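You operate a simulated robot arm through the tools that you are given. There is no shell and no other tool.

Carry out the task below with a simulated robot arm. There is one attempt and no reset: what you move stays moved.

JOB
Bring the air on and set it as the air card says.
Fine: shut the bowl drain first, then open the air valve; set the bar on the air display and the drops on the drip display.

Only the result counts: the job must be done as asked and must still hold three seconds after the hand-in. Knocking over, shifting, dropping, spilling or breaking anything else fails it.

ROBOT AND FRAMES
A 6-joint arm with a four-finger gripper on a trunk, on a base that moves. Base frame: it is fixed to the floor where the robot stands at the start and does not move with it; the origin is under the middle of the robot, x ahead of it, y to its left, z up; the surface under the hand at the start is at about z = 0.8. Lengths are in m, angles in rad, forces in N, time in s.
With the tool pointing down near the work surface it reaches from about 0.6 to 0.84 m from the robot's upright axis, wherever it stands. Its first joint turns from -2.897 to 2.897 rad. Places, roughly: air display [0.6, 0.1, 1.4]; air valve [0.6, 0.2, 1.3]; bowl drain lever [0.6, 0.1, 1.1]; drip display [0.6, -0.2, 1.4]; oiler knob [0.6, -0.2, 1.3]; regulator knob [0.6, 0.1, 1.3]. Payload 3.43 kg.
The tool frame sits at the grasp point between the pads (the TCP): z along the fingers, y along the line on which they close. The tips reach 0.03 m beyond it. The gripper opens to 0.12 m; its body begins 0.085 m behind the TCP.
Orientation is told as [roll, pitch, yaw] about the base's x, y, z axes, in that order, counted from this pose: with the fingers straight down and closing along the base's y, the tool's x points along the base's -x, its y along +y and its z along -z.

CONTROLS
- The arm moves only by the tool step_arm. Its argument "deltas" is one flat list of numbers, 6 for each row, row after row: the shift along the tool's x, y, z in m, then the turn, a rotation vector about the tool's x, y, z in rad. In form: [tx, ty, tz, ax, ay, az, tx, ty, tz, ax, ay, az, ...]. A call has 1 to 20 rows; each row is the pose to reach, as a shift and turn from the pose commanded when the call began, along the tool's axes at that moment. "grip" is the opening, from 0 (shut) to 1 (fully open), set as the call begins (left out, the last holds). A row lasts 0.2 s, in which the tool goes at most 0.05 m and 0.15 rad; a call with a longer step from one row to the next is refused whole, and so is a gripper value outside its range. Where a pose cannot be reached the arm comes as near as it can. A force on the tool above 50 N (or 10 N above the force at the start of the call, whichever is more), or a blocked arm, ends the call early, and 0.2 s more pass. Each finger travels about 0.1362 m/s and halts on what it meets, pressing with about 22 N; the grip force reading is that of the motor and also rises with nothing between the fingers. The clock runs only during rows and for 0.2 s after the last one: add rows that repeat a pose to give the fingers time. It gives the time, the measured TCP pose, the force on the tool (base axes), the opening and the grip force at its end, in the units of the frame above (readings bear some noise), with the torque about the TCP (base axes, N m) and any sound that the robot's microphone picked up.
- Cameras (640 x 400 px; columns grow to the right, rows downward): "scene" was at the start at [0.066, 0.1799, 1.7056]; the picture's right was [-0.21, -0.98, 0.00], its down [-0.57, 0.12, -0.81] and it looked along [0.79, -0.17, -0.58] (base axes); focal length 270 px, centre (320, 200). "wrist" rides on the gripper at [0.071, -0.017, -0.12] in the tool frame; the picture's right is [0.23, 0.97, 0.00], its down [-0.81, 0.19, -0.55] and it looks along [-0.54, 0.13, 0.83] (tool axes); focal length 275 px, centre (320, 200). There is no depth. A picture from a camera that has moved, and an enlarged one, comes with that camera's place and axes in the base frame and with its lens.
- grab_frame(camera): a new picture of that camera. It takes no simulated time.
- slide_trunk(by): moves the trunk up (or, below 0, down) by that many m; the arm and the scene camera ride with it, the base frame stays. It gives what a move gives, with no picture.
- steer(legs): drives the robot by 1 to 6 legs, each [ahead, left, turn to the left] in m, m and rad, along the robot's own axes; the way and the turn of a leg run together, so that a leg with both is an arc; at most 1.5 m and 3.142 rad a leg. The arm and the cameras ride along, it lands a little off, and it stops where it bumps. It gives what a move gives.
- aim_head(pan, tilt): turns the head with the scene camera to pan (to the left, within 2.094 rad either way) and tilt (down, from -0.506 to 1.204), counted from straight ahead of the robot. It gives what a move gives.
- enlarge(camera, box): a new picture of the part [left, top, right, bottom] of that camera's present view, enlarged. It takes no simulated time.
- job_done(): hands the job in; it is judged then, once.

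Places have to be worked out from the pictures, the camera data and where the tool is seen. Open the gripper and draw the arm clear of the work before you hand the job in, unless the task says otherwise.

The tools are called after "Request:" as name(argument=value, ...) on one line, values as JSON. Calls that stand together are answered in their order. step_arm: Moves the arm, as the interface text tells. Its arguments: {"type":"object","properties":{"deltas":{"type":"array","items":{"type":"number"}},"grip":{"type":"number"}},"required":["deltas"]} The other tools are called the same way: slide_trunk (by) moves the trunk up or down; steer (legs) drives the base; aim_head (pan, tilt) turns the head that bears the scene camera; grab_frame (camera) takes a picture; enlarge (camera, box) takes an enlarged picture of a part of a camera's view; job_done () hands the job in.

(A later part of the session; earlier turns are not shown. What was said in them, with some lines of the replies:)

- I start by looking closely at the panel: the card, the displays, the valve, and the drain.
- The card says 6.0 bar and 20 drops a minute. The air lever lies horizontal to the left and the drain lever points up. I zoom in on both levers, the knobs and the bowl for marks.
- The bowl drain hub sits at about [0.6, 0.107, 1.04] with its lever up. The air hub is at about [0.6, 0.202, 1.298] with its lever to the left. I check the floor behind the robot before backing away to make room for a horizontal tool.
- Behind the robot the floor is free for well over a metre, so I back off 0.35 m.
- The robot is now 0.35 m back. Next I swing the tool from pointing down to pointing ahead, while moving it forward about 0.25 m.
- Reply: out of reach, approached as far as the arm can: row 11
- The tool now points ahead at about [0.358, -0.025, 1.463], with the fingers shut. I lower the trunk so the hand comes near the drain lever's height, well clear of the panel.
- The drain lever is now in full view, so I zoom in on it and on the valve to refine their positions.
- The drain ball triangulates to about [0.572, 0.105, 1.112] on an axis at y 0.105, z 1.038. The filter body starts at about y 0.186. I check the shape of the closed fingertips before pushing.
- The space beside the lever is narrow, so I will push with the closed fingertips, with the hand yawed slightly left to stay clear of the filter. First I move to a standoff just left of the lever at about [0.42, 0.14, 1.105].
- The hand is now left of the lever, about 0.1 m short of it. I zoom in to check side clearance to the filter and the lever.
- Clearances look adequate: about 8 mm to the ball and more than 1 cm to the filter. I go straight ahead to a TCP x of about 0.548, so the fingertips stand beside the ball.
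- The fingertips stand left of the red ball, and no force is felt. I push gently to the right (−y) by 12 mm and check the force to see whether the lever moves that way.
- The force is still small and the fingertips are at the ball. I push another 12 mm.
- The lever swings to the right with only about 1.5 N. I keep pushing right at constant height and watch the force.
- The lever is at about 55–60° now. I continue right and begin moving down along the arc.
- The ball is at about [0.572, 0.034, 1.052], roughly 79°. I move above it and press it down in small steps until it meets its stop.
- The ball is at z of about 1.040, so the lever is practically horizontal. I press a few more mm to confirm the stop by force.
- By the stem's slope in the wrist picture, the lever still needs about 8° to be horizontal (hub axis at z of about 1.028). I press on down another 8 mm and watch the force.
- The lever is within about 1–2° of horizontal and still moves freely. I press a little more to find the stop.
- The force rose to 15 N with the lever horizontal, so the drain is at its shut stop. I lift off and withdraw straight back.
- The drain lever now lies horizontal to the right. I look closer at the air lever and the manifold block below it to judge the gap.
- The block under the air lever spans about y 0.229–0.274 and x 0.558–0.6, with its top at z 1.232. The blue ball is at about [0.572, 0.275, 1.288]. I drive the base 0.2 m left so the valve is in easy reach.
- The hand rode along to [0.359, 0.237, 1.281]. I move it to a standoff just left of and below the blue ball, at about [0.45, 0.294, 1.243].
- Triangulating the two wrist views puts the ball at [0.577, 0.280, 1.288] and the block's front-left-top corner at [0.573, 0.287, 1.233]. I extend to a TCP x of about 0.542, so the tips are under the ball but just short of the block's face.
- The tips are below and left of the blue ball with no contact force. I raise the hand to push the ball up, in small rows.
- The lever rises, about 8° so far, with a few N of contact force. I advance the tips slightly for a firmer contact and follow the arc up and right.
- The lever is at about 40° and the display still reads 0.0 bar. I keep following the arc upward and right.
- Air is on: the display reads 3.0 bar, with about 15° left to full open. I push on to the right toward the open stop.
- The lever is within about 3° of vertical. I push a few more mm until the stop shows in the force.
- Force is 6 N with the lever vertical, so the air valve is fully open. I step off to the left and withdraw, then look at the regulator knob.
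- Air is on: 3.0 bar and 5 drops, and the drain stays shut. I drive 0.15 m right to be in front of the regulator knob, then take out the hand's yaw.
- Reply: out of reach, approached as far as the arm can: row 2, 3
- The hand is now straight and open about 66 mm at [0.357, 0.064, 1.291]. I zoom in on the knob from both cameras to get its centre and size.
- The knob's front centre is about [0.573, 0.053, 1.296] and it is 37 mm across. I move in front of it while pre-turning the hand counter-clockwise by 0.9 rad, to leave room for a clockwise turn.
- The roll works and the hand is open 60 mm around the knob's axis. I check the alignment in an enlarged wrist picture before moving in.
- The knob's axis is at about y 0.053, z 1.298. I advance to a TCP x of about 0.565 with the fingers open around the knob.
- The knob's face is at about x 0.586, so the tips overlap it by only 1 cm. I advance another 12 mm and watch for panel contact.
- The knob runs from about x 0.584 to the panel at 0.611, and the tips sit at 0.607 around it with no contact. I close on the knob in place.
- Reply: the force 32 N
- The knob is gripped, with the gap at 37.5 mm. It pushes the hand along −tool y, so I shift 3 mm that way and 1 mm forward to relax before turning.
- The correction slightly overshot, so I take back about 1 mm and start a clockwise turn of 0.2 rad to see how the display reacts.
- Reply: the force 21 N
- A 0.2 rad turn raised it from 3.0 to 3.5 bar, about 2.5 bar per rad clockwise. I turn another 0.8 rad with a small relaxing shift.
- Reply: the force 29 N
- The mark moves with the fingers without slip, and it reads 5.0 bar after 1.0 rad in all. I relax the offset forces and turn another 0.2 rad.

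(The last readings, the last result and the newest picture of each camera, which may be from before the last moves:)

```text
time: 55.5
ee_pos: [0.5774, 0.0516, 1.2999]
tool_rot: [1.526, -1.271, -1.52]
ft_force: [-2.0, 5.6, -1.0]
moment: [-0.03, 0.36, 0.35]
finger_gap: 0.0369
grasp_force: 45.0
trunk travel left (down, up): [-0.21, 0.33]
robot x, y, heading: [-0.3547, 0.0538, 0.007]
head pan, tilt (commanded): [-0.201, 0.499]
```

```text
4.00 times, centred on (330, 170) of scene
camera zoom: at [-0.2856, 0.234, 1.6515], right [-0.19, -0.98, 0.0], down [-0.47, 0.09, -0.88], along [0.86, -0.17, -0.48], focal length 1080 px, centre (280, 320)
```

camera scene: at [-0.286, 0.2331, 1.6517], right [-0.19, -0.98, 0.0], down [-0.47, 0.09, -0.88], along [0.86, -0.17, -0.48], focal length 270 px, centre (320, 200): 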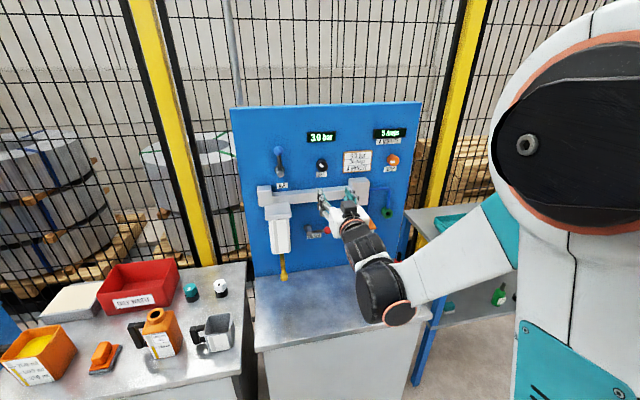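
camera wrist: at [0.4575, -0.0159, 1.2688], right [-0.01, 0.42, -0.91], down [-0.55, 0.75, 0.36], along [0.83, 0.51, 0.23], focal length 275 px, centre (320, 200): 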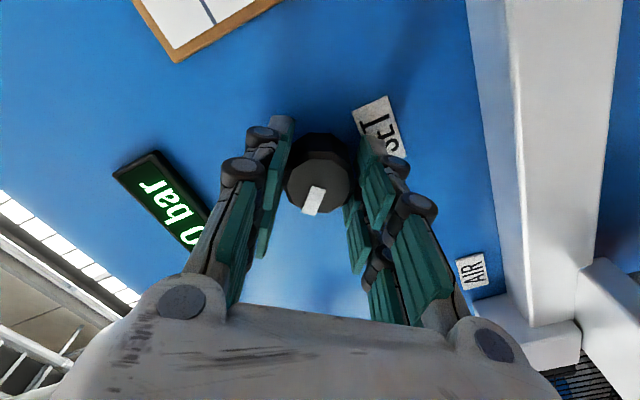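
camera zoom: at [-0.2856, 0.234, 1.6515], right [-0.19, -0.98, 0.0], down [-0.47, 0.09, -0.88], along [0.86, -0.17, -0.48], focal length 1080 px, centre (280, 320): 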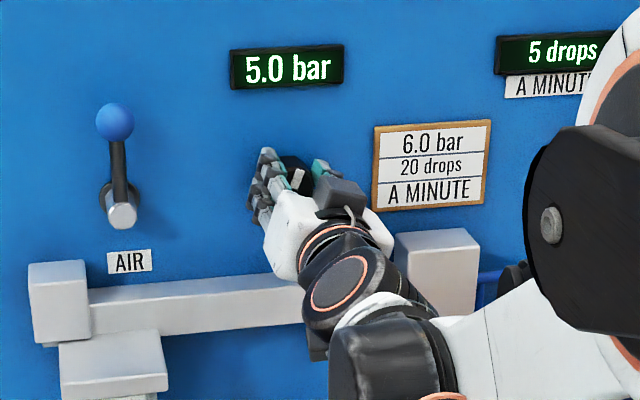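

It still reads 5.0, so the display seems to move in 0.5 bar steps. I turn on in 0.15 rad portions to catch where the steps change.

Request:
step_arm(deltas=[0, 0, 0, 0, 0, 0.05, 0, 0, 0, 0, 0, 0.1, 0, 0, 0, 0, 0, 0.15, 0, 0, 0, 0, 0, 0.15], grip=0.15)

Request:
enlarge(camera="scene", box=[290, 120, 370, 170])

Request:
enlarge(camera="wrist", box=[200, 90, 440, 250])

```text
time: 56.5
ee_pos: [0.5776, 0.053, 1.2995]
tool_rot: [1.542, -1.121, -1.536]
ft_force: [-6.2, 5.1, -6.7]
moment: [-0.04, 0.41, 0.25]
finger_gap: 0.0368
grasp_force: 45.2
trunk travel left (down, up): [-0.21, 0.33]
robot x, y, heading: [-0.354, 0.0571, 0.006]
head pan, tilt (commanded): [-0.201, 0.499]
```

```text
8.00 times, centred on (330, 145) of scene
camera zoom: at [-0.2855, 0.2339, 1.6516], right [-0.19, -0.98, 0.0], down [-0.47, 0.09, -0.88], along [0.86, -0.17, -0.48], focal length 2161 px, centre (240, 640)
```

zoom: 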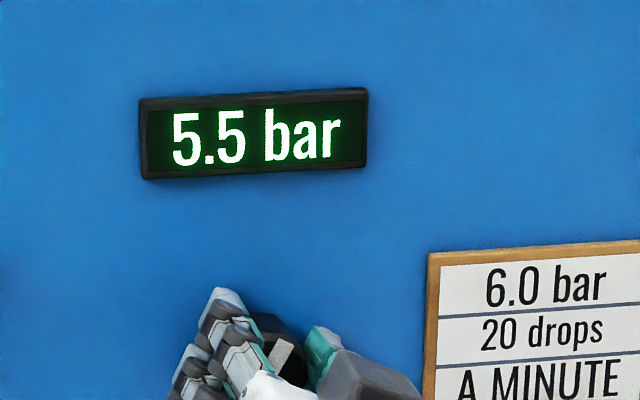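

```text
2.50 times, centred on (320, 170) of wrist
camera zoom: at [0.4563, 0.067, 1.2295], right [-0.01, 0.98, 0.22], down [-0.54, -0.18, 0.82], along [0.84, -0.11, 0.53], focal length 688 px, centre (320, 275)
```

zoom: 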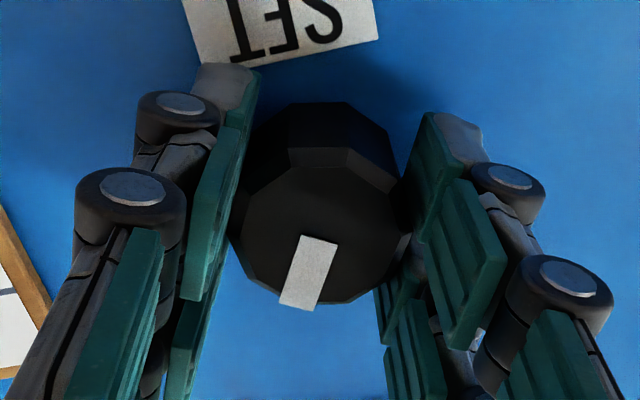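

5.5 bar at 1.35 rad total. I continue 0.2 rad.

Request:
step_arm(deltas=[0, 0, 0, 0, 0, 0.05, 0, 0, 0, 0, 0, 0.1, 0, 0, 0, 0, 0, 0.15, 0, 0, 0, 0, 0, 0.2, 0, 0, 0, 0, 0, 0.2], grip=0.15)

Request:
enlarge(camera="scene", box=[290, 120, 370, 170])

```text
time: 57.7
ee_pos: [0.5778, 0.052, 1.299]
tool_rot: [1.551, -0.921, -1.547]
ft_force: [-10.5, 6.0, -6.5]
moment: [0.01, 0.54, 0.55]
finger_gap: 0.0365
grasp_force: 45.0
trunk travel left (down, up): [-0.21, 0.33]
robot x, y, heading: [-0.3574, 0.0544, 0.007]
head pan, tilt (commanded): [-0.201, 0.499]
```

```text
8.00 times, centred on (330, 145) of scene
camera zoom: at [-0.2863, 0.2341, 1.6516], right [-0.19, -0.98, 0.0], down [-0.47, 0.09, -0.88], along [0.86, -0.17, -0.48], focal length 2161 px, centre (240, 640)
```

zoom: 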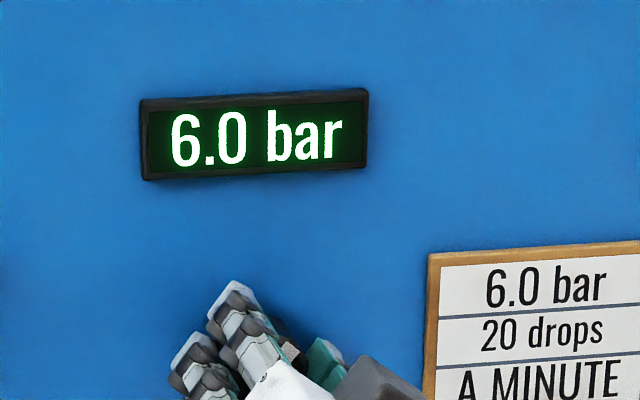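

6.0 bar at 1.55 rad total, just past the step edge. I add 0.07 rad to sit near the middle of the step and check that the display holds.

Request:
step_arm(deltas=[0, 0, 0, 0, 0, 0.035, 0, 0, 0, 0, 0, 0.07, 0, 0, 0, 0, 0, 0.07], grip=0.15)

Request:
enlarge(camera="scene", box=[290, 120, 370, 170])

Request:
enlarge(camera="wrist", box=[200, 90, 440, 250])

```text
time: 58.5
ee_pos: [0.5781, 0.0528, 1.3012]
tool_rot: [1.553, -0.852, -1.55]
ft_force: [-9.1, 4.8, -7.9]
moment: [0.04, 0.42, 0.29]
finger_gap: 0.0365
grasp_force: 45.0
trunk travel left (down, up): [-0.21, 0.33]
robot x, y, heading: [-0.3553, 0.0528, 0.004]
head pan, tilt (commanded): [-0.201, 0.499]
```

```text
8.00 times, centred on (330, 145) of scene
camera zoom: at [-0.286, 0.234, 1.6516], right [-0.19, -0.98, 0.0], down [-0.47, 0.09, -0.88], along [0.86, -0.17, -0.48], focal length 2161 px, centre (240, 640)
```

zoom: 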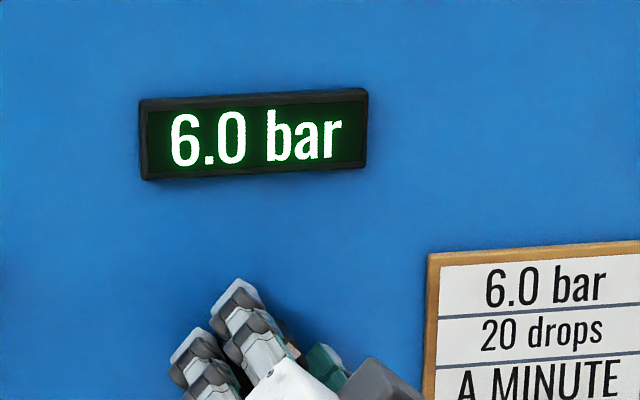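

```text
2.50 times, centred on (320, 170) of wrist
camera zoom: at [0.4564, 0.0855, 1.2364], right [0.0, 0.88, 0.47], down [-0.54, -0.39, 0.74], along [0.84, -0.25, 0.48], focal length 688 px, centre (320, 275)
```

zoom: 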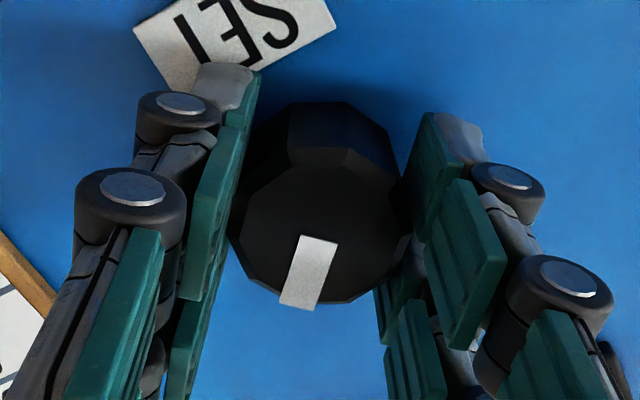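

It holds at 6.0 bar. I open the fingers without moving the hand and check the display again.

Request:
step_arm(deltas=[0, 0, 0, 0, 0, 0, 0, 0, 0, 0, 0, 0, 0, 0, 0, 0, 0, 0], grip=0.5)

Request:
enlarge(camera="scene", box=[290, 120, 370, 170])

Request:
enlarge(camera="wrist", box=[200, 90, 440, 250])

```text
time: 59.3
ee_pos: [0.5778, 0.0514, 1.3]
tool_rot: [1.552, -0.852, -1.55]
ft_force: [-0.1, 0.7, -0.7]
moment: [-0.04, -0.03, 0.01]
finger_gap: 0.06
grasp_force: 0.0
trunk travel left (down, up): [-0.21, 0.33]
robot x, y, heading: [-0.3521, 0.0538, 0.005]
head pan, tilt (commanded): [-0.201, 0.499]
```

```text
8.00 times, centred on (330, 145) of scene
camera zoom: at [-0.2853, 0.2331, 1.6517], right [-0.19, -0.98, 0.0], down [-0.47, 0.09, -0.88], along [0.86, -0.17, -0.48], focal length 2161 px, centre (240, 640)
```

zoom: 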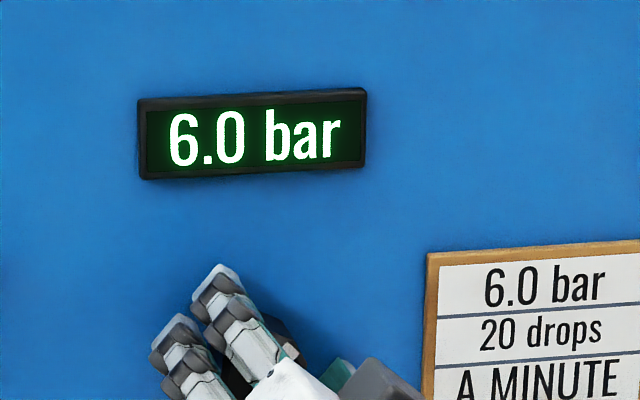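

```text
2.50 times, centred on (320, 170) of wrist
camera zoom: at [0.4569, 0.0848, 1.2361], right [0.0, 0.88, 0.47], down [-0.54, -0.4, 0.74], along [0.84, -0.25, 0.48], focal length 688 px, centre (320, 275)
```

zoom: 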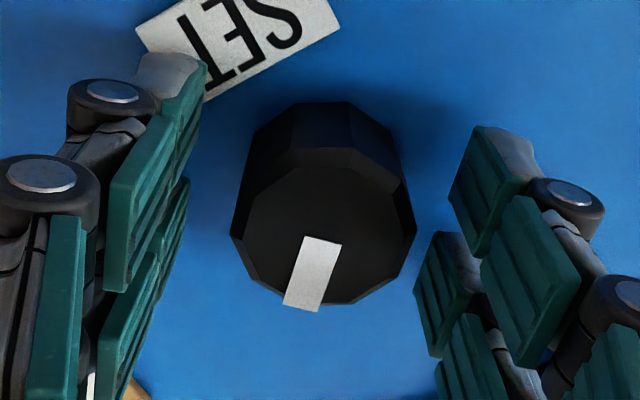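

Released and still 6.0 bar. I withdraw straight back and turn the hand back counter-clockwise, ready for the drip knob.

Request:
step_arm(deltas=[0, 0, -0.04, 0, 0, 0, 0, 0, -0.08, 0, 0, 0, 0, 0, -0.12, 0, 0, 0, 0, 0, -0.16, 0, 0, -0.1, 0, 0, -0.18, 0, 0, -0.24, 0, 0, -0.19, 0, 0, -0.38, 0, 0, -0.19, 0, 0, -0.52, 0, 0, -0.19, 0, 0, -0.66, 0, 0, -0.19, 0, 0, -0.8, 0, 0, -0.19, 0, 0, -0.94, 0, 0, -0.19, 0, 0, -1.08, 0, 0, -0.19, 0, 0, -1.22, 0, 0, -0.19, 0, 0, -1.22], grip=0.5)

Request:
steer(legs=[[0, -0.23, 0]])

Request:
grab_frame(camera="scene")

Request:
grab_frame(camera="wrist")

```text
time: 62.1
ee_pos: [0.389, 0.0496, 1.3022]
tool_rot: [-1.543, -1.069, 1.557]
ft_force: [-0.3, 0.2, 0.0]
moment: [0.03, 0.02, 0.01]
finger_gap: 0.0601
grasp_force: 0.1
trunk travel left (down, up): [-0.21, 0.33]
robot x, y, heading: [-0.3556, 0.0516, 0.007]
head pan, tilt (commanded): [-0.201, 0.499]
```

```text
time: 63.9
ee_pos: [0.3889, -0.1846, 1.3018]
tool_rot: [-1.544, -1.072, 1.556]
ft_force: [-0.4, -0.8, -0.5]
moment: [0.03, 0.0, 0.02]
finger_gap: 0.0601
grasp_force: 0.0
trunk travel left (down, up): [-0.21, 0.33]
robot x, y, heading: [-0.3509, -0.1795, 0.007]
head pan, tilt (commanded): [-0.201, 0.499]
```

```text
taken
camera scene: at [-0.2842, -0.0004, 1.6518], right [-0.19, -0.98, 0.0], down [-0.47, 0.09, -0.88], along [0.86, -0.17, -0.48], focal length 270 px, centre (320, 200)
```

scene: 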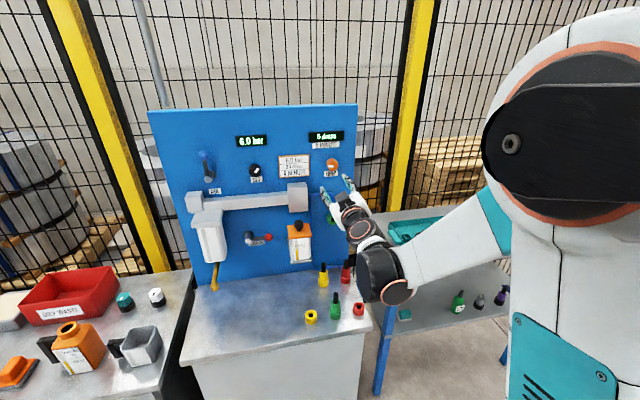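

```text
taken
camera wrist: at [0.2688, -0.2338, 1.2487], right [-0.01, 0.74, -0.67], down [-0.55, 0.55, 0.63], along [0.84, 0.38, 0.4], focal length 275 px, centre (320, 200)
```

wrist: 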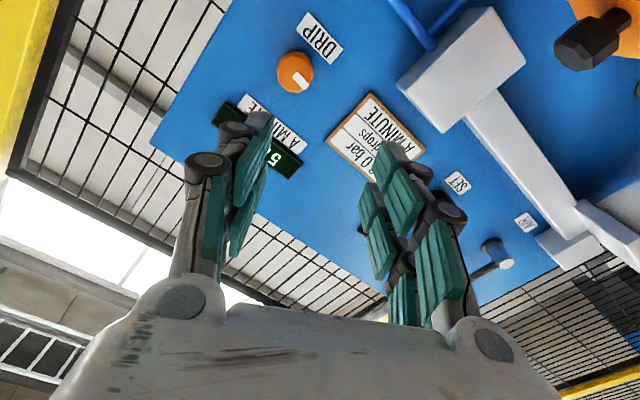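

Request:
enlarge(camera="scene", box=[220, 115, 380, 215])

Request:
enlarge(camera="wrist", box=[240, 20, 360, 110])

Request:
enlarge(camera="scene", box=[300, 125, 364, 185])

```text
4.00 times, centred on (300, 165) of scene
camera zoom: at [-0.2842, -0.0004, 1.6518], right [-0.19, -0.98, 0.0], down [-0.47, 0.09, -0.88], along [0.86, -0.17, -0.48], focal length 1080 px, centre (400, 340)
```

zoom: 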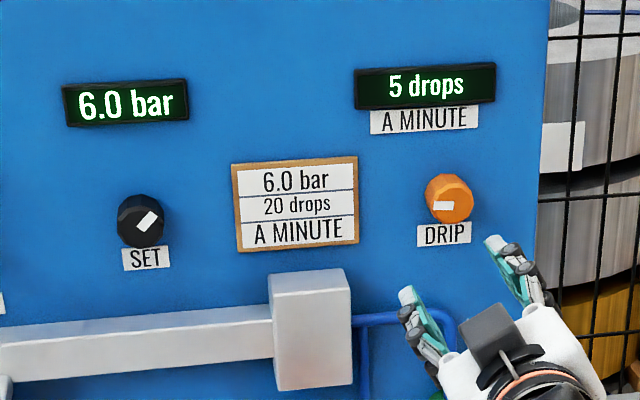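

```text
4.44 times, centred on (300, 65) of wrist
camera zoom: at [0.2688, -0.2338, 1.2487], right [-0.01, 0.74, -0.67], down [-0.55, 0.55, 0.63], along [0.84, 0.38, 0.4], focal length 1224 px, centre (409, 800)
```

zoom: 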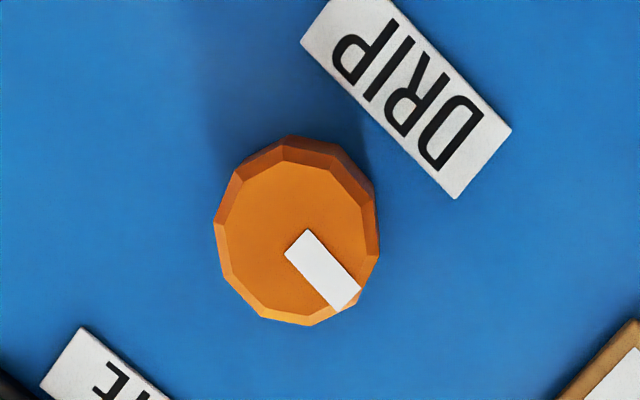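

```text
6.67 times, centred on (332, 155) of scene
camera zoom: at [-0.2842, -0.0004, 1.6518], right [-0.19, -0.98, 0.0], down [-0.47, 0.09, -0.88], along [0.86, -0.17, -0.48], focal length 1801 px, centre (240, 500)
```

zoom: 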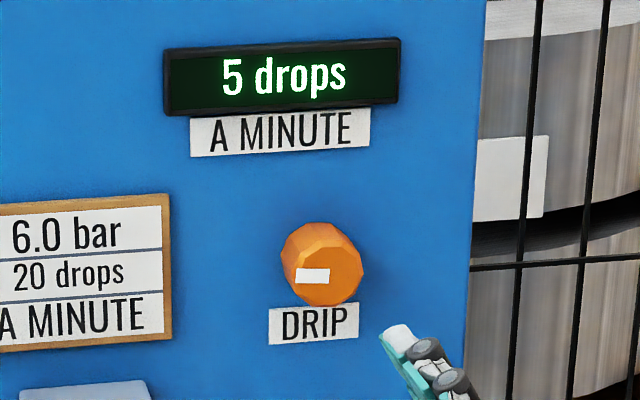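

The drip knob's mark points left and it shows 5 drops. Its axis is at about y −0.217, z 1.299. I move the hand in front of it to x 0.46 and verify.

Request:
step_arm(deltas=[0.0055, -0.0095, 0.0236, 0, 0, 0, 0.011, -0.019, 0.0471, 0, 0, 0, 0.0166, -0.0286, 0.0707, 0, 0, 0, 0.0166, -0.0286, 0.0707, 0, 0, 0], grip=0.5)

Request:
enlarge(camera="wrist", box=[200, 50, 440, 210])

Request:
enlarge(camera="scene", box=[260, 115, 380, 195])

```text
time: 64.9
ee_pos: [0.4611, -0.2167, 1.2999]
tool_rot: [-1.544, -1.07, 1.557]
ft_force: [-0.8, -0.2, 0.1]
moment: [0.01, -0.05, 0.01]
finger_gap: 0.0598
grasp_force: 0.1
trunk travel left (down, up): [-0.21, 0.33]
robot x, y, heading: [-0.3505, -0.1781, 0.011]
head pan, tilt (commanded): [-0.201, 0.499]
```

```text
2.50 times, centred on (320, 130) of wrist
camera zoom: at [0.3396, -0.2664, 1.2472], right [-0.02, 0.74, -0.67], down [-0.55, 0.55, 0.63], along [0.84, 0.38, 0.4], focal length 688 px, centre (320, 375)
```

zoom: 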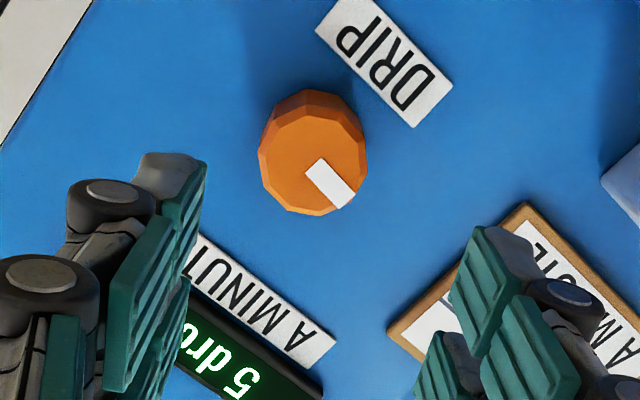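

```text
5.00 times, centred on (320, 155) of scene
camera zoom: at [-0.284, 0.0001, 1.6517], right [-0.19, -0.98, 0.0], down [-0.47, 0.09, -0.88], along [0.86, -0.17, -0.48], focal length 1351 px, centre (320, 425)
```

zoom: 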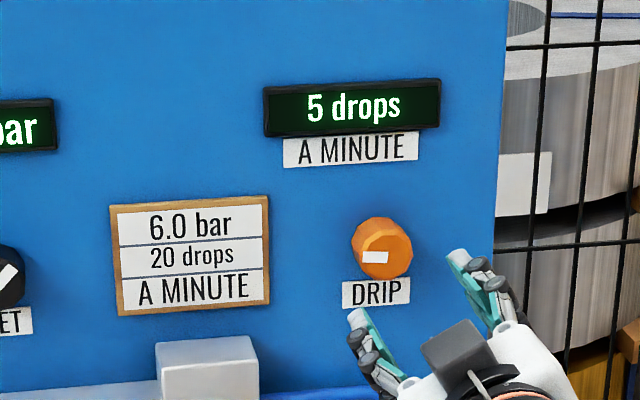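

The knob's axis reads y −0.219, z 1.299–1.300. I advance around it to a TCP x of 0.577, as with the regulator knob.

Request:
step_arm(deltas=[0.0002, -0.0019, 0.03, 0, 0, 0, 0.0004, -0.0038, 0.06, 0, 0, 0, 0.0004, -0.0038, 0.09, 0, 0, 0, 0.0004, -0.0038, 0.108, 0, 0, 0, 0.0004, -0.0038, 0.116, 0, 0, 0, 0.0004, -0.0038, 0.116, 0, 0, 0], grip=0.5)

Request:
enlarge(camera="wrist", box=[200, 90, 440, 250])

Request:
enlarge(camera="scene", box=[260, 115, 380, 195])

```text
time: 66.3
ee_pos: [0.5761, -0.218, 1.2988]
tool_rot: [-1.545, -1.07, 1.555]
ft_force: [0.2, 1.1, 0.8]
moment: [0.01, 0.02, -0.02]
finger_gap: 0.0601
grasp_force: 0.1
trunk travel left (down, up): [-0.21, 0.33]
robot x, y, heading: [-0.3496, -0.1791, 0.005]
head pan, tilt (commanded): [-0.201, 0.499]
```

```text
2.50 times, centred on (320, 170) of wrist
camera zoom: at [0.4554, -0.268, 1.2463], right [-0.01, 0.74, -0.67], down [-0.55, 0.55, 0.63], along [0.84, 0.38, 0.4], focal length 688 px, centre (320, 275)
```

zoom: 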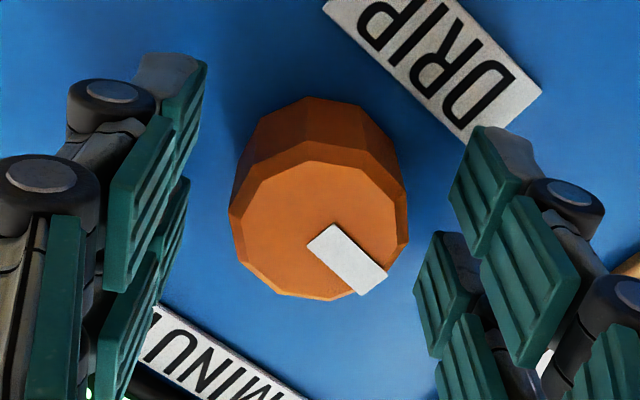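

```text
5.00 times, centred on (320, 155) of scene
camera zoom: at [-0.2839, 0.0003, 1.6517], right [-0.19, -0.98, 0.0], down [-0.47, 0.09, -0.88], along [0.86, -0.17, -0.48], focal length 1351 px, centre (320, 425)
```

zoom: 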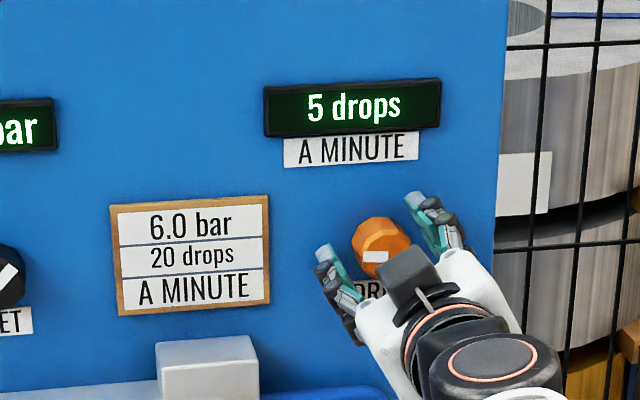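

Compared with the well-centred regulator grip, the knob sits about 1 mm toward −tool y. I correct that and close on it.

Request:
step_arm(deltas=[0, -0.0012, 0.0005, 0, 0, 0, 0, -0.0012, 0.0005, 0, 0, 0, 0, -0.0012, 0.0005, 0, 0, 0, 0, -0.0012, 0.0005, 0, 0, 0], grip=0.15)

Request:
enlarge(camera="wrist", box=[200, 90, 440, 250])

Request:
enlarge(camera="scene", box=[260, 115, 380, 195])

```text
time: 67.3
ee_pos: [0.5762, -0.2171, 1.3004]
tool_rot: [-1.545, -1.07, 1.557]
ft_force: [-17.5, 3.9, -19.5]
moment: [-0.01, 0.58, 0.41]
finger_gap: 0.0375
grasp_force: 44.6
trunk travel left (down, up): [-0.21, 0.33]
robot x, y, heading: [-0.3534, -0.1799, 0.006]
head pan, tilt (commanded): [-0.201, 0.499]
```

```text
2.50 times, centred on (320, 170) of wrist
camera zoom: at [0.4555, -0.2681, 1.247], right [-0.02, 0.74, -0.67], down [-0.55, 0.55, 0.63], along [0.83, 0.38, 0.4], focal length 688 px, centre (320, 275)
```

zoom: 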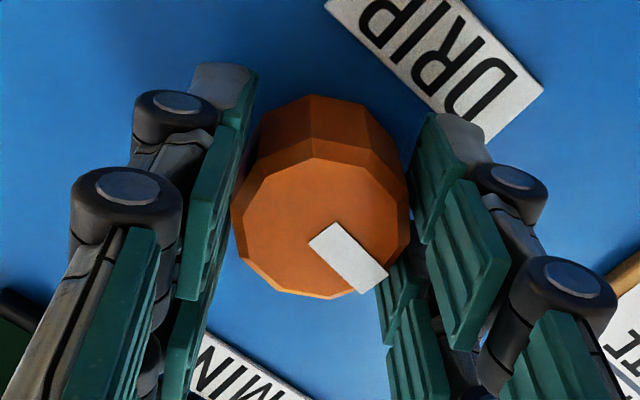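

```text
5.00 times, centred on (320, 155) of scene
camera zoom: at [-0.2845, 0.0009, 1.6515], right [-0.19, -0.98, 0.0], down [-0.47, 0.09, -0.88], along [0.86, -0.17, -0.48], focal length 1351 px, centre (320, 425)
```

zoom: 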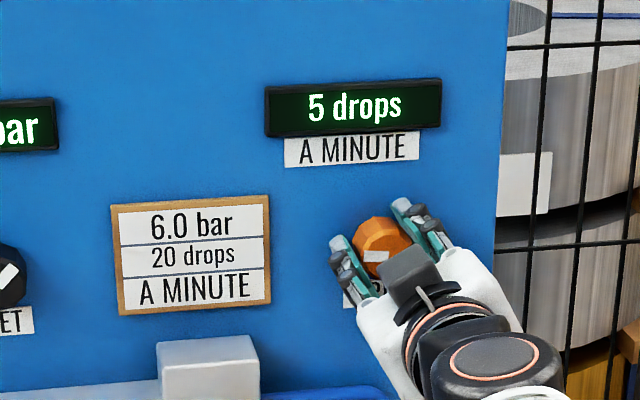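

The knob is gripped (37.5 mm). I relax the offset about 1 mm and turn 0.15 rad clockwise to see which way the drops go.

Request:
step_arm(deltas=[0.0008, 0.0007, -0.0007, 0, 0, 0, 0.0008, 0.0007, -0.0007, 0, 0, 0.075, 0.0008, 0.0007, -0.0007, 0, 0, 0.15, 0.0008, 0.0007, -0.0007, 0, 0, 0.15], grip=0.15)

Request:
enlarge(camera="scene", box=[260, 115, 380, 195])

```text
time: 68.3
ee_pos: [0.5761, -0.218, 1.2998]
tool_rot: [-1.535, -1.22, 1.548]
ft_force: [-9.2, 8.2, -7.1]
moment: [0.01, 0.02, 0.52]
finger_gap: 0.0377
grasp_force: 45.2
trunk travel left (down, up): [-0.21, 0.33]
robot x, y, heading: [-0.352, -0.1826, 0.006]
head pan, tilt (commanded): [-0.201, 0.499]
```

```text
5.00 times, centred on (320, 155) of scene
camera zoom: at [-0.2845, 0.0015, 1.6515], right [-0.19, -0.98, 0.0], down [-0.47, 0.09, -0.88], along [0.86, -0.17, -0.48], focal length 1351 px, centre (320, 425)
```

zoom: 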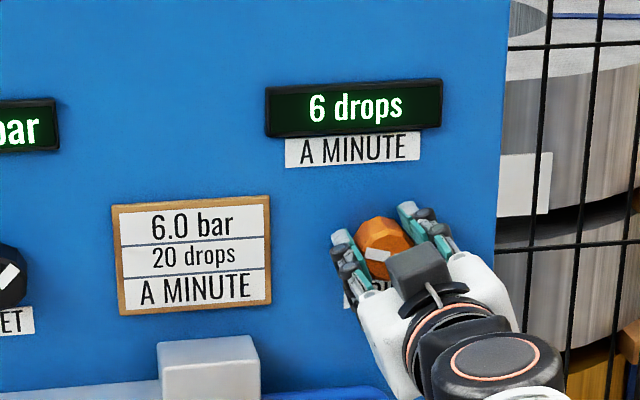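

Clockwise increases it to 6 drops. I turn another 0.6 rad and read it.

Request:
step_arm(deltas=[0, 0, 0, 0, 0, 0.1, 0, 0, 0, 0, 0, 0.2, 0, 0, 0, 0, 0, 0.3, 0, 0, 0, 0, 0, 0.4, 0, 0, 0, 0, 0, 0.5, 0, 0, 0, 0, 0, 0.6, 0, 0, 0, 0, 0, 0.6], grip=0.15)

Request:
enlarge(camera="scene", box=[260, 115, 380, 195])

Request:
enlarge(camera="wrist", box=[200, 90, 440, 250])

```text
time: 69.9
ee_pos: [0.5752, -0.2182, 1.2995]
tool_rot: [1.519, -1.321, -1.513]
ft_force: [2.6, 9.3, 7.5]
moment: [0.0, 0.04, 0.47]
finger_gap: 0.0379
grasp_force: 45.5
trunk travel left (down, up): [-0.21, 0.33]
robot x, y, heading: [-0.3505, -0.1825, 0.01]
head pan, tilt (commanded): [-0.201, 0.499]
```

```text
5.00 times, centred on (320, 155) of scene
camera zoom: at [-0.2844, 0.0018, 1.6516], right [-0.19, -0.98, 0.0], down [-0.47, 0.09, -0.88], along [0.86, -0.17, -0.48], focal length 1351 px, centre (320, 425)
```

zoom: 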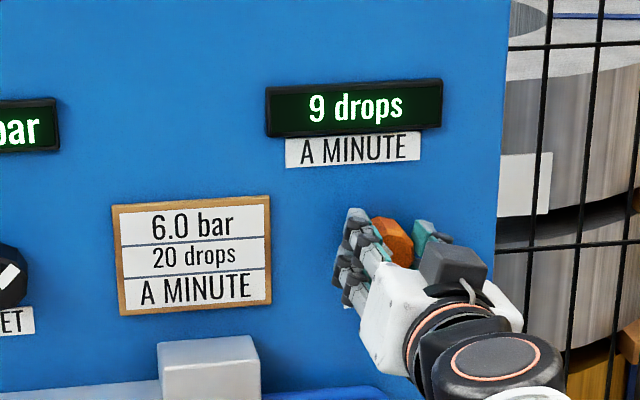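

```text
2.50 times, centred on (320, 170) of wrist
camera zoom: at [0.4548, -0.2177, 1.2282], right [-0.01, 1.0, 0.02], down [-0.54, -0.02, 0.84], along [0.84, 0.0, 0.54], focal length 688 px, centre (320, 275)
```

zoom: 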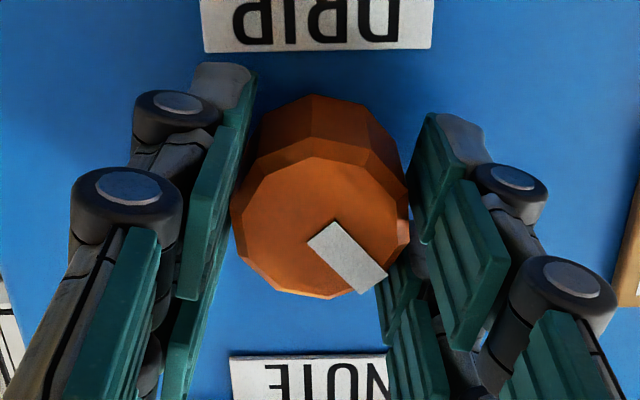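

About 5.5 drops per rad: it reads 9 after 0.75 rad. I continue clockwise 1.0 rad in the same grip.

Request:
step_arm(deltas=[0, 0.0005, 0, 0, 0, 0.1, 0, 0.0005, 0, 0, 0, 0.2, 0, 0.0005, 0, 0, 0, 0.3, 0, 0.0005, 0, 0, 0, 0.4, 0, 0.0005, 0, 0, 0, 0.5, 0, 0.0005, 0, 0, 0, 0.6, 0, 0.0005, 0, 0, 0, 0.7, 0, 0.0005, 0, 0, 0, 0.8, 0, 0.0005, 0, 0, 0, 0.9, 0, 0.0005, 0, 0, 0, 1.0, 0, 0.0005, 0, 0, 0, 1.0], grip=0.15)

Request:
enlarge(camera="scene", box=[260, 115, 380, 195])

Request:
enlarge(camera="wrist", box=[200, 90, 440, 250])

```text
time: 72.3
ee_pos: [0.5757, -0.2174, 1.3006]
tool_rot: [1.559, -0.32, -1.558]
ft_force: [-6.8, 4.4, -3.7]
moment: [0.0, 0.43, 1.0]
finger_gap: 0.038
grasp_force: 44.8
trunk travel left (down, up): [-0.21, 0.33]
robot x, y, heading: [-0.3551, -0.1805, 0.003]
head pan, tilt (commanded): [-0.201, 0.499]
```

```text
5.00 times, centred on (320, 155) of scene
camera zoom: at [-0.2847, 0.0009, 1.6516], right [-0.19, -0.98, 0.0], down [-0.47, 0.09, -0.88], along [0.86, -0.17, -0.48], focal length 1351 px, centre (320, 425)
```

zoom: 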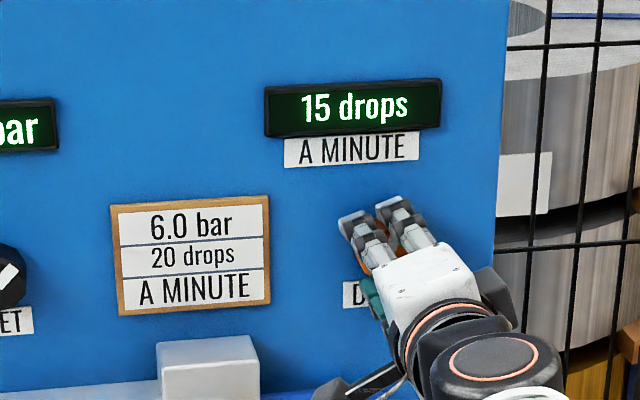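

```text
2.50 times, centred on (320, 170) of wrist
camera zoom: at [0.4546, -0.1567, 1.2629], right [0.01, 0.52, 0.85], down [-0.54, -0.71, 0.44], along [0.84, -0.46, 0.28], focal length 688 px, centre (320, 275)
```

zoom: 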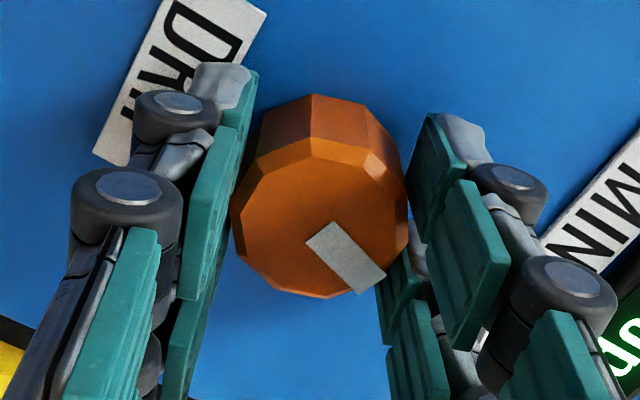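

15 drops at 1.75 rad total, so I need roughly 0.85 rad more. I continue 0.6 rad in this grip.

Request:
step_arm(deltas=[0, 0, 0, 0, 0, 0.1, 0, 0, 0, 0, 0, 0.2, 0, 0, 0, 0, 0, 0.3, 0, 0, 0, 0, 0, 0.4, 0, 0, 0, 0, 0, 0.5, 0, 0, 0, 0, 0, 0.6, 0, 0, 0, 0, 0, 0.6], grip=0.15)

Request:
enlarge(camera="scene", box=[260, 115, 380, 195])

Request:
enlarge(camera="wrist", box=[200, 90, 440, 250])

```text
time: 73.9
ee_pos: [0.5757, -0.217, 1.2996]
tool_rot: [1.557, 0.279, -1.566]
ft_force: [2.0, 4.0, 1.8]
moment: [-0.01, -0.11, 0.8]
finger_gap: 0.0378
grasp_force: 45.6
trunk travel left (down, up): [-0.21, 0.33]
robot x, y, heading: [-0.355, -0.1785, 0.003]
head pan, tilt (commanded): [-0.201, 0.499]
```

```text
5.00 times, centred on (320, 155) of scene
camera zoom: at [-0.284, 0.0008, 1.6517], right [-0.19, -0.98, 0.0], down [-0.47, 0.09, -0.88], along [0.86, -0.17, -0.48], focal length 1351 px, centre (320, 425)
```

zoom: 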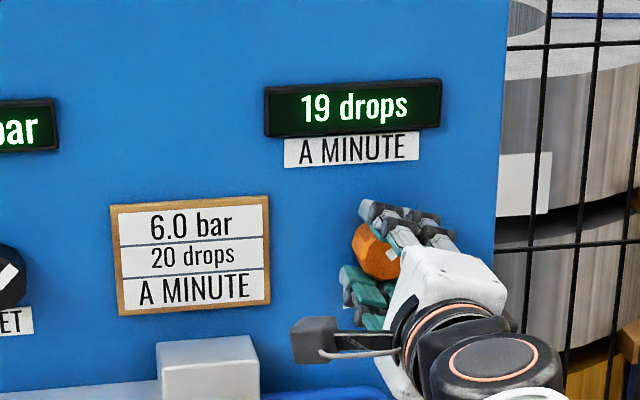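

```text
2.50 times, centred on (320, 170) of wrist
camera zoom: at [0.4551, -0.1458, 1.3048], right [0.01, -0.05, 1.0], down [-0.55, -0.84, -0.03], along [0.84, -0.55, -0.04], focal length 688 px, centre (320, 275)
```

zoom: 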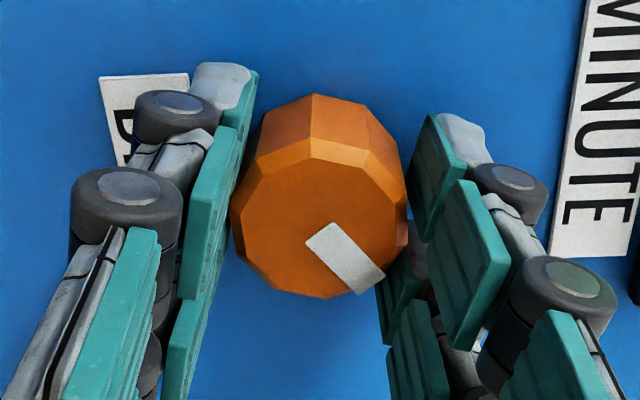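

19 drops. I go on in small steps of 0.06 rad to find where 20 begins.

Request:
step_arm(deltas=[0, 0, 0, 0, 0, 0.06, 0, 0, 0, 0, 0, 0.06], grip=0.15)

Request:
enlarge(camera="scene", box=[290, 125, 370, 165])

```text
time: 74.5
ee_pos: [0.5766, -0.2179, 1.3002]
tool_rot: [1.559, 0.34, -1.565]
ft_force: [3.4, 4.4, 3.9]
moment: [-0.03, -0.23, 0.68]
finger_gap: 0.0378
grasp_force: 45.2
trunk travel left (down, up): [-0.21, 0.33]
robot x, y, heading: [-0.3523, -0.1789, 0.006]
head pan, tilt (commanded): [-0.201, 0.499]
```

```text
8.00 times, centred on (330, 145) of scene
camera zoom: at [-0.2841, 0.0008, 1.6517], right [-0.19, -0.98, 0.0], down [-0.47, 0.09, -0.88], along [0.86, -0.17, -0.48], focal length 2161 px, centre (240, 640)
```

zoom: 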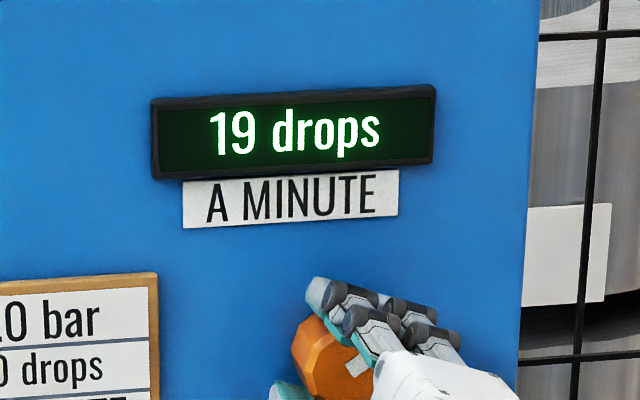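

Still 19 drops, so I add another 0.06 rad.

Request:
step_arm(deltas=[0, 0, 0, 0, 0, 0.06, 0, 0, 0, 0, 0, 0.06], grip=0.15)

Request:
enlarge(camera="scene", box=[290, 125, 370, 165])

```text
time: 75.1
ee_pos: [0.575, -0.2184, 1.3006]
tool_rot: [1.557, 0.4, -1.566]
ft_force: [1.6, 2.7, 2.9]
moment: [0.04, -0.32, 0.94]
finger_gap: 0.0376
grasp_force: 45.0
trunk travel left (down, up): [-0.21, 0.33]
robot x, y, heading: [-0.3489, -0.1808, 0.006]
head pan, tilt (commanded): [-0.201, 0.499]
```

```text
8.00 times, centred on (330, 145) of scene
camera zoom: at [-0.2842, 0.0008, 1.6516], right [-0.19, -0.98, 0.0], down [-0.47, 0.09, -0.88], along [0.86, -0.17, -0.48], focal length 2161 px, centre (240, 640)
```

zoom: 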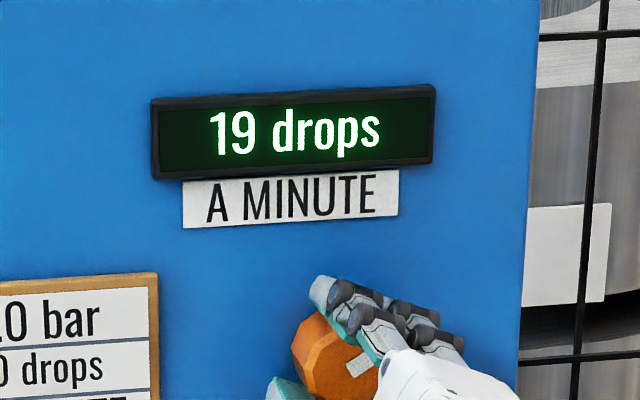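

Still 19, so I take another 0.06 rad.

Request:
step_arm(deltas=[0, 0, 0, 0, 0, 0.06, 0, 0, 0, 0, 0, 0.06], grip=0.15)

Request:
enlarge(camera="scene", box=[290, 125, 370, 165])

Request:
enlarge(camera="wrist", box=[200, 90, 440, 250])

```text
time: 75.7
ee_pos: [0.5757, -0.2174, 1.3003]
tool_rot: [1.556, 0.459, -1.568]
ft_force: [4.1, 4.6, 4.4]
moment: [0.01, -0.38, 0.85]
finger_gap: 0.0379
grasp_force: 44.7
trunk travel left (down, up): [-0.21, 0.33]
robot x, y, heading: [-0.3517, -0.1806, 0.006]
head pan, tilt (commanded): [-0.201, 0.499]
```

```text
8.00 times, centred on (330, 145) of scene
camera zoom: at [-0.2841, 0.001, 1.6516], right [-0.19, -0.98, 0.0], down [-0.47, 0.09, -0.88], along [0.86, -0.17, -0.48], focal length 2161 px, centre (240, 640)
```

zoom: 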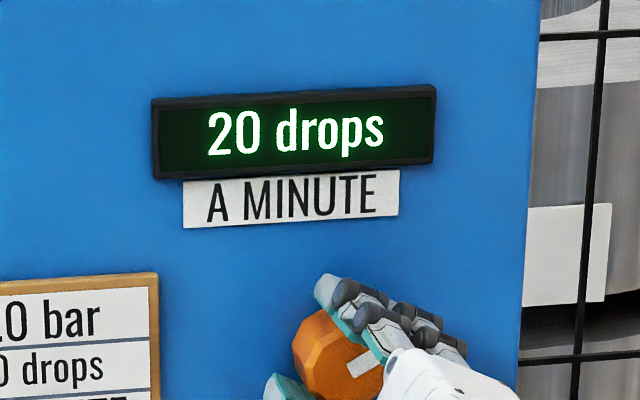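

```text
2.50 times, centred on (320, 170) of wrist
camera zoom: at [0.4552, -0.1477, 1.3178], right [0.01, -0.23, 0.97], down [-0.55, -0.82, -0.18], along [0.84, -0.53, -0.14], focal length 688 px, centre (320, 275)
```

zoom: 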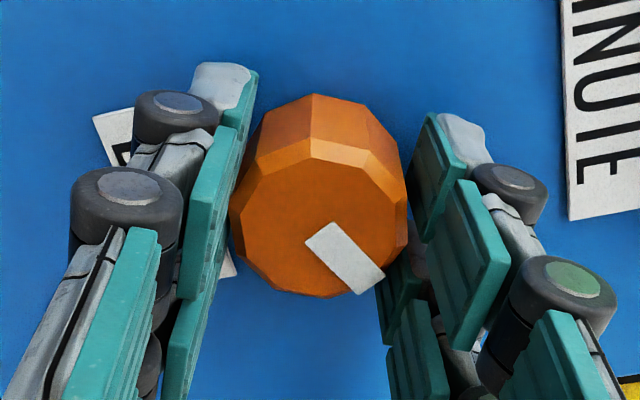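

20 drops now, just past the edge. I add 0.05 rad to sit mid-step and check.

Request:
step_arm(deltas=[0, 0, 0, 0, 0, 0.05, 0, 0, 0, 0, 0, 0.05, 0, 0, 0, 0, 0, 0.05], grip=0.15)

Request:
enlarge(camera="scene", box=[290, 125, 370, 165])

```text
time: 76.5
ee_pos: [0.5757, -0.2178, 1.3004]
tool_rot: [1.557, 0.51, -1.568]
ft_force: [-0.6, 4.1, 0.4]
moment: [-0.02, -0.2, 0.7]
finger_gap: 0.0375
grasp_force: 45.3
trunk travel left (down, up): [-0.21, 0.33]
robot x, y, heading: [-0.3541, -0.1789, 0.003]
head pan, tilt (commanded): [-0.201, 0.499]
```

```text
8.00 times, centred on (330, 145) of scene
camera zoom: at [-0.2843, 0.0009, 1.6516], right [-0.19, -0.98, 0.0], down [-0.47, 0.09, -0.88], along [0.86, -0.17, -0.48], focal length 2161 px, centre (240, 640)
```

zoom: 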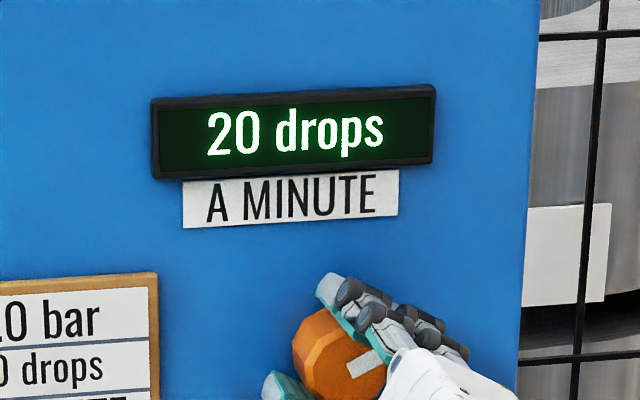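

It holds at 20 drops. I open the fingers in place and read both displays.

Request:
step_arm(deltas=[0, 0, 0, 0, 0, 0, 0, 0, 0, 0, 0, 0, 0, 0, 0, 0, 0, 0], grip=0.5)

Request:
enlarge(camera="scene", box=[220, 115, 380, 215])

Request:
enlarge(camera="wrist", box=[200, 90, 440, 250])

```text
time: 77.3
ee_pos: [0.5752, -0.2181, 1.3005]
tool_rot: [1.557, 0.51, -1.57]
ft_force: [-0.5, -0.5, 0.8]
moment: [-0.02, 0.02, -0.04]
finger_gap: 0.0601
grasp_force: 0.1
trunk travel left (down, up): [-0.21, 0.33]
robot x, y, heading: [-0.3515, -0.1801, 0.004]
head pan, tilt (commanded): [-0.201, 0.499]
```

```text
4.00 times, centred on (300, 165) of scene
camera zoom: at [-0.284, 0.0002, 1.6517], right [-0.19, -0.98, 0.0], down [-0.47, 0.09, -0.88], along [0.86, -0.17, -0.48], focal length 1080 px, centre (400, 340)
```

zoom: 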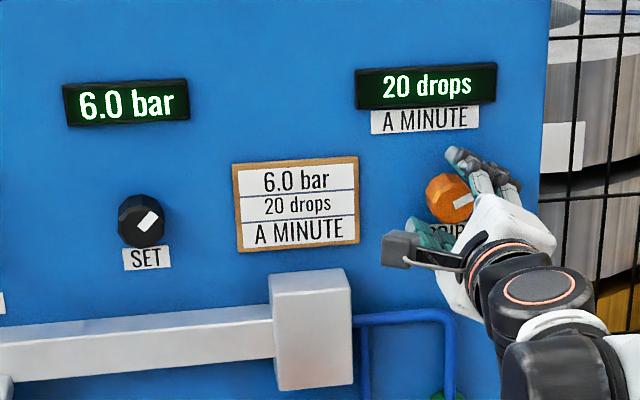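

```text
2.50 times, centred on (320, 170) of wrist
camera zoom: at [0.4556, -0.1492, 1.3213], right [0.01, -0.27, 0.96], down [-0.55, -0.81, -0.22], along [0.84, -0.52, -0.16], focal length 688 px, centre (320, 275)
```

zoom: 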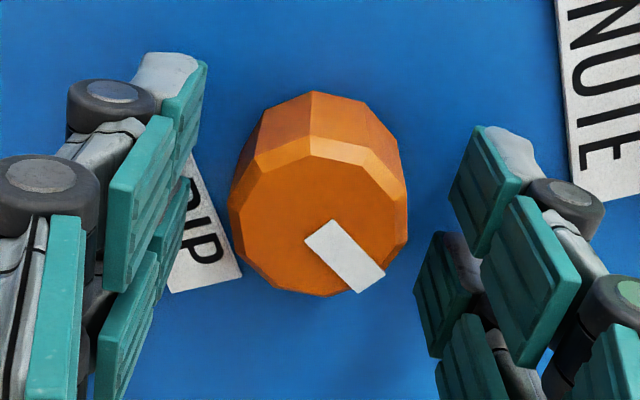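

Both displays match the card after release: 6.0 bar and 20 drops. I withdraw straight back, open the gripper fully, and check the whole panel.

Request:
step_arm(deltas=[0, 0, -0.03, 0, 0, 0, 0, 0, -0.065, 0, 0, 0, 0, 0, -0.105, 0, 0, 0, 0, 0, -0.145, 0, 0, 0, 0, 0, -0.185, 0, 0, 0, 0, 0, -0.2, 0, 0, 0], grip=0.5)

Request:
steer(legs=[[-0.15, 0.1, 0]])

Request:
step_arm(deltas=[0, 0, 0, 0, 0, 0, 0, 0, 0, 0, 0, 0, 0, 0, 0, 0, 0, 0], grip=1.0)

Request:
grab_frame(camera="scene")

```text
time: 78.7
ee_pos: [0.3744, -0.2212, 1.3049]
tool_rot: [1.556, 0.509, -1.571]
ft_force: [-0.5, 0.0, 0.1]
moment: [0.04, 0.02, 0.01]
finger_gap: 0.0601
grasp_force: 0.0
trunk travel left (down, up): [-0.21, 0.33]
robot x, y, heading: [-0.3538, -0.1769, 0.006]
head pan, tilt (commanded): [-0.201, 0.499]
```

```text
time: 80.2
ee_pos: [0.2239, -0.1204, 1.3056]
tool_rot: [1.557, 0.51, -1.569]
ft_force: [0.2, -1.0, 0.2]
moment: [-0.02, 0.0, -0.02]
finger_gap: 0.0601
grasp_force: 0.1
trunk travel left (down, up): [-0.21, 0.33]
robot x, y, heading: [-0.5009, -0.081, 0.001]
head pan, tilt (commanded): [-0.201, 0.499]
```

```text
time: 81.0
ee_pos: [0.2228, -0.1216, 1.3051]
tool_rot: [1.556, 0.51, -1.57]
ft_force: [0.3, 0.0, 0.6]
moment: [0.0, 0.01, 0.03]
finger_gap: 0.1204
grasp_force: 0.1
trunk travel left (down, up): [-0.21, 0.33]
robot x, y, heading: [-0.5027, -0.0837, 0.007]
head pan, tilt (commanded): [-0.201, 0.499]
```

```text
taken
camera scene: at [-0.4355, 0.1001, 1.6517], right [-0.19, -0.98, 0.0], down [-0.47, 0.09, -0.88], along [0.86, -0.17, -0.48], focal length 270 px, centre (320, 200)
```

scene: 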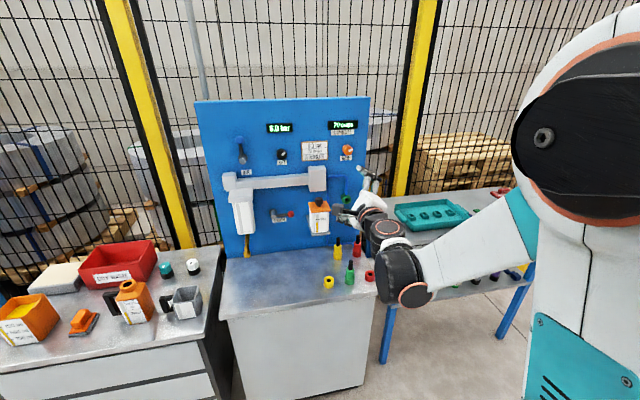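

Request:
enlarge(camera="scene", box=[200, 105, 384, 225])

Request:
enlarge(camera="scene", box=[220, 180, 400, 300])

```text
3.33 times, centred on (292, 165) of scene
camera zoom: at [-0.4355, 0.1001, 1.6517], right [-0.19, -0.98, 0.0], down [-0.47, 0.09, -0.88], along [0.86, -0.17, -0.48], focal length 900 px, centre (413, 317)
```

zoom: 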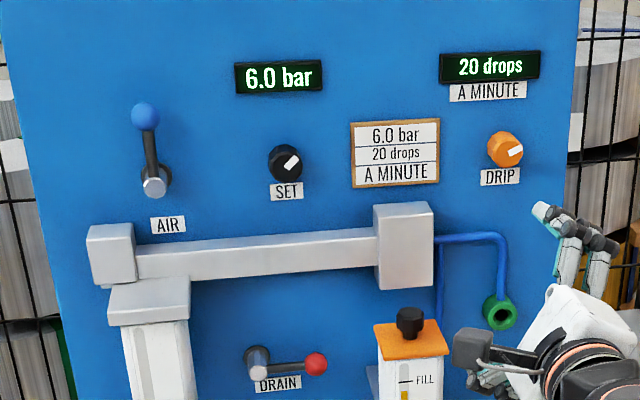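

```text
3.33 times, centred on (310, 240) of scene
camera zoom: at [-0.4355, 0.1001, 1.6517], right [-0.19, -0.98, 0.0], down [-0.47, 0.09, -0.88], along [0.86, -0.17, -0.48], focal length 900 px, centre (353, 67)
```

zoom: 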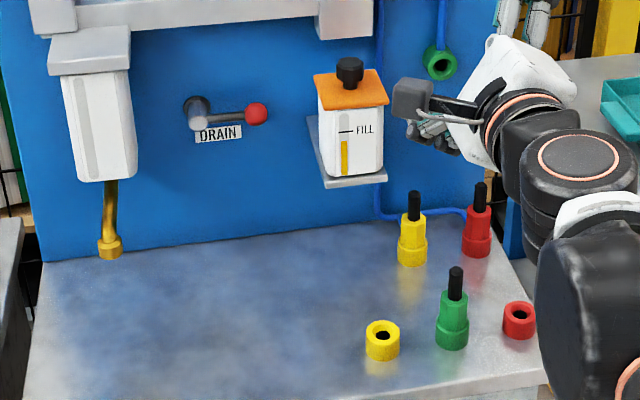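

Everything matches the job: the drain lever is horizontal (shut), the air lever is up (open), and the displays read 6.0 bar and 20 drops. Nothing else has moved, the gripper is open and the arm is clear, so I hand in.

Request:
job_done()

```text
The job is handed in.
```

The air is on and set to the card. At the last check before hand-in, the displays read 6.0 bar and 20 drops a minute. The hand-in was accepted, but no verdict came back.

- **Bowl drain:** shut first, with the lever turned to the right until it met its stop.
- **Air valve:** opened after that, with the lever turned up until it met its stop.
- **Regulator and oiler knobs:** turned clockwise and left near the middle of their display steps. Both readings held after I let go.

Nothing else on the panel or tables was moved. The arm is drawn back clear of the panel with the gripper open.
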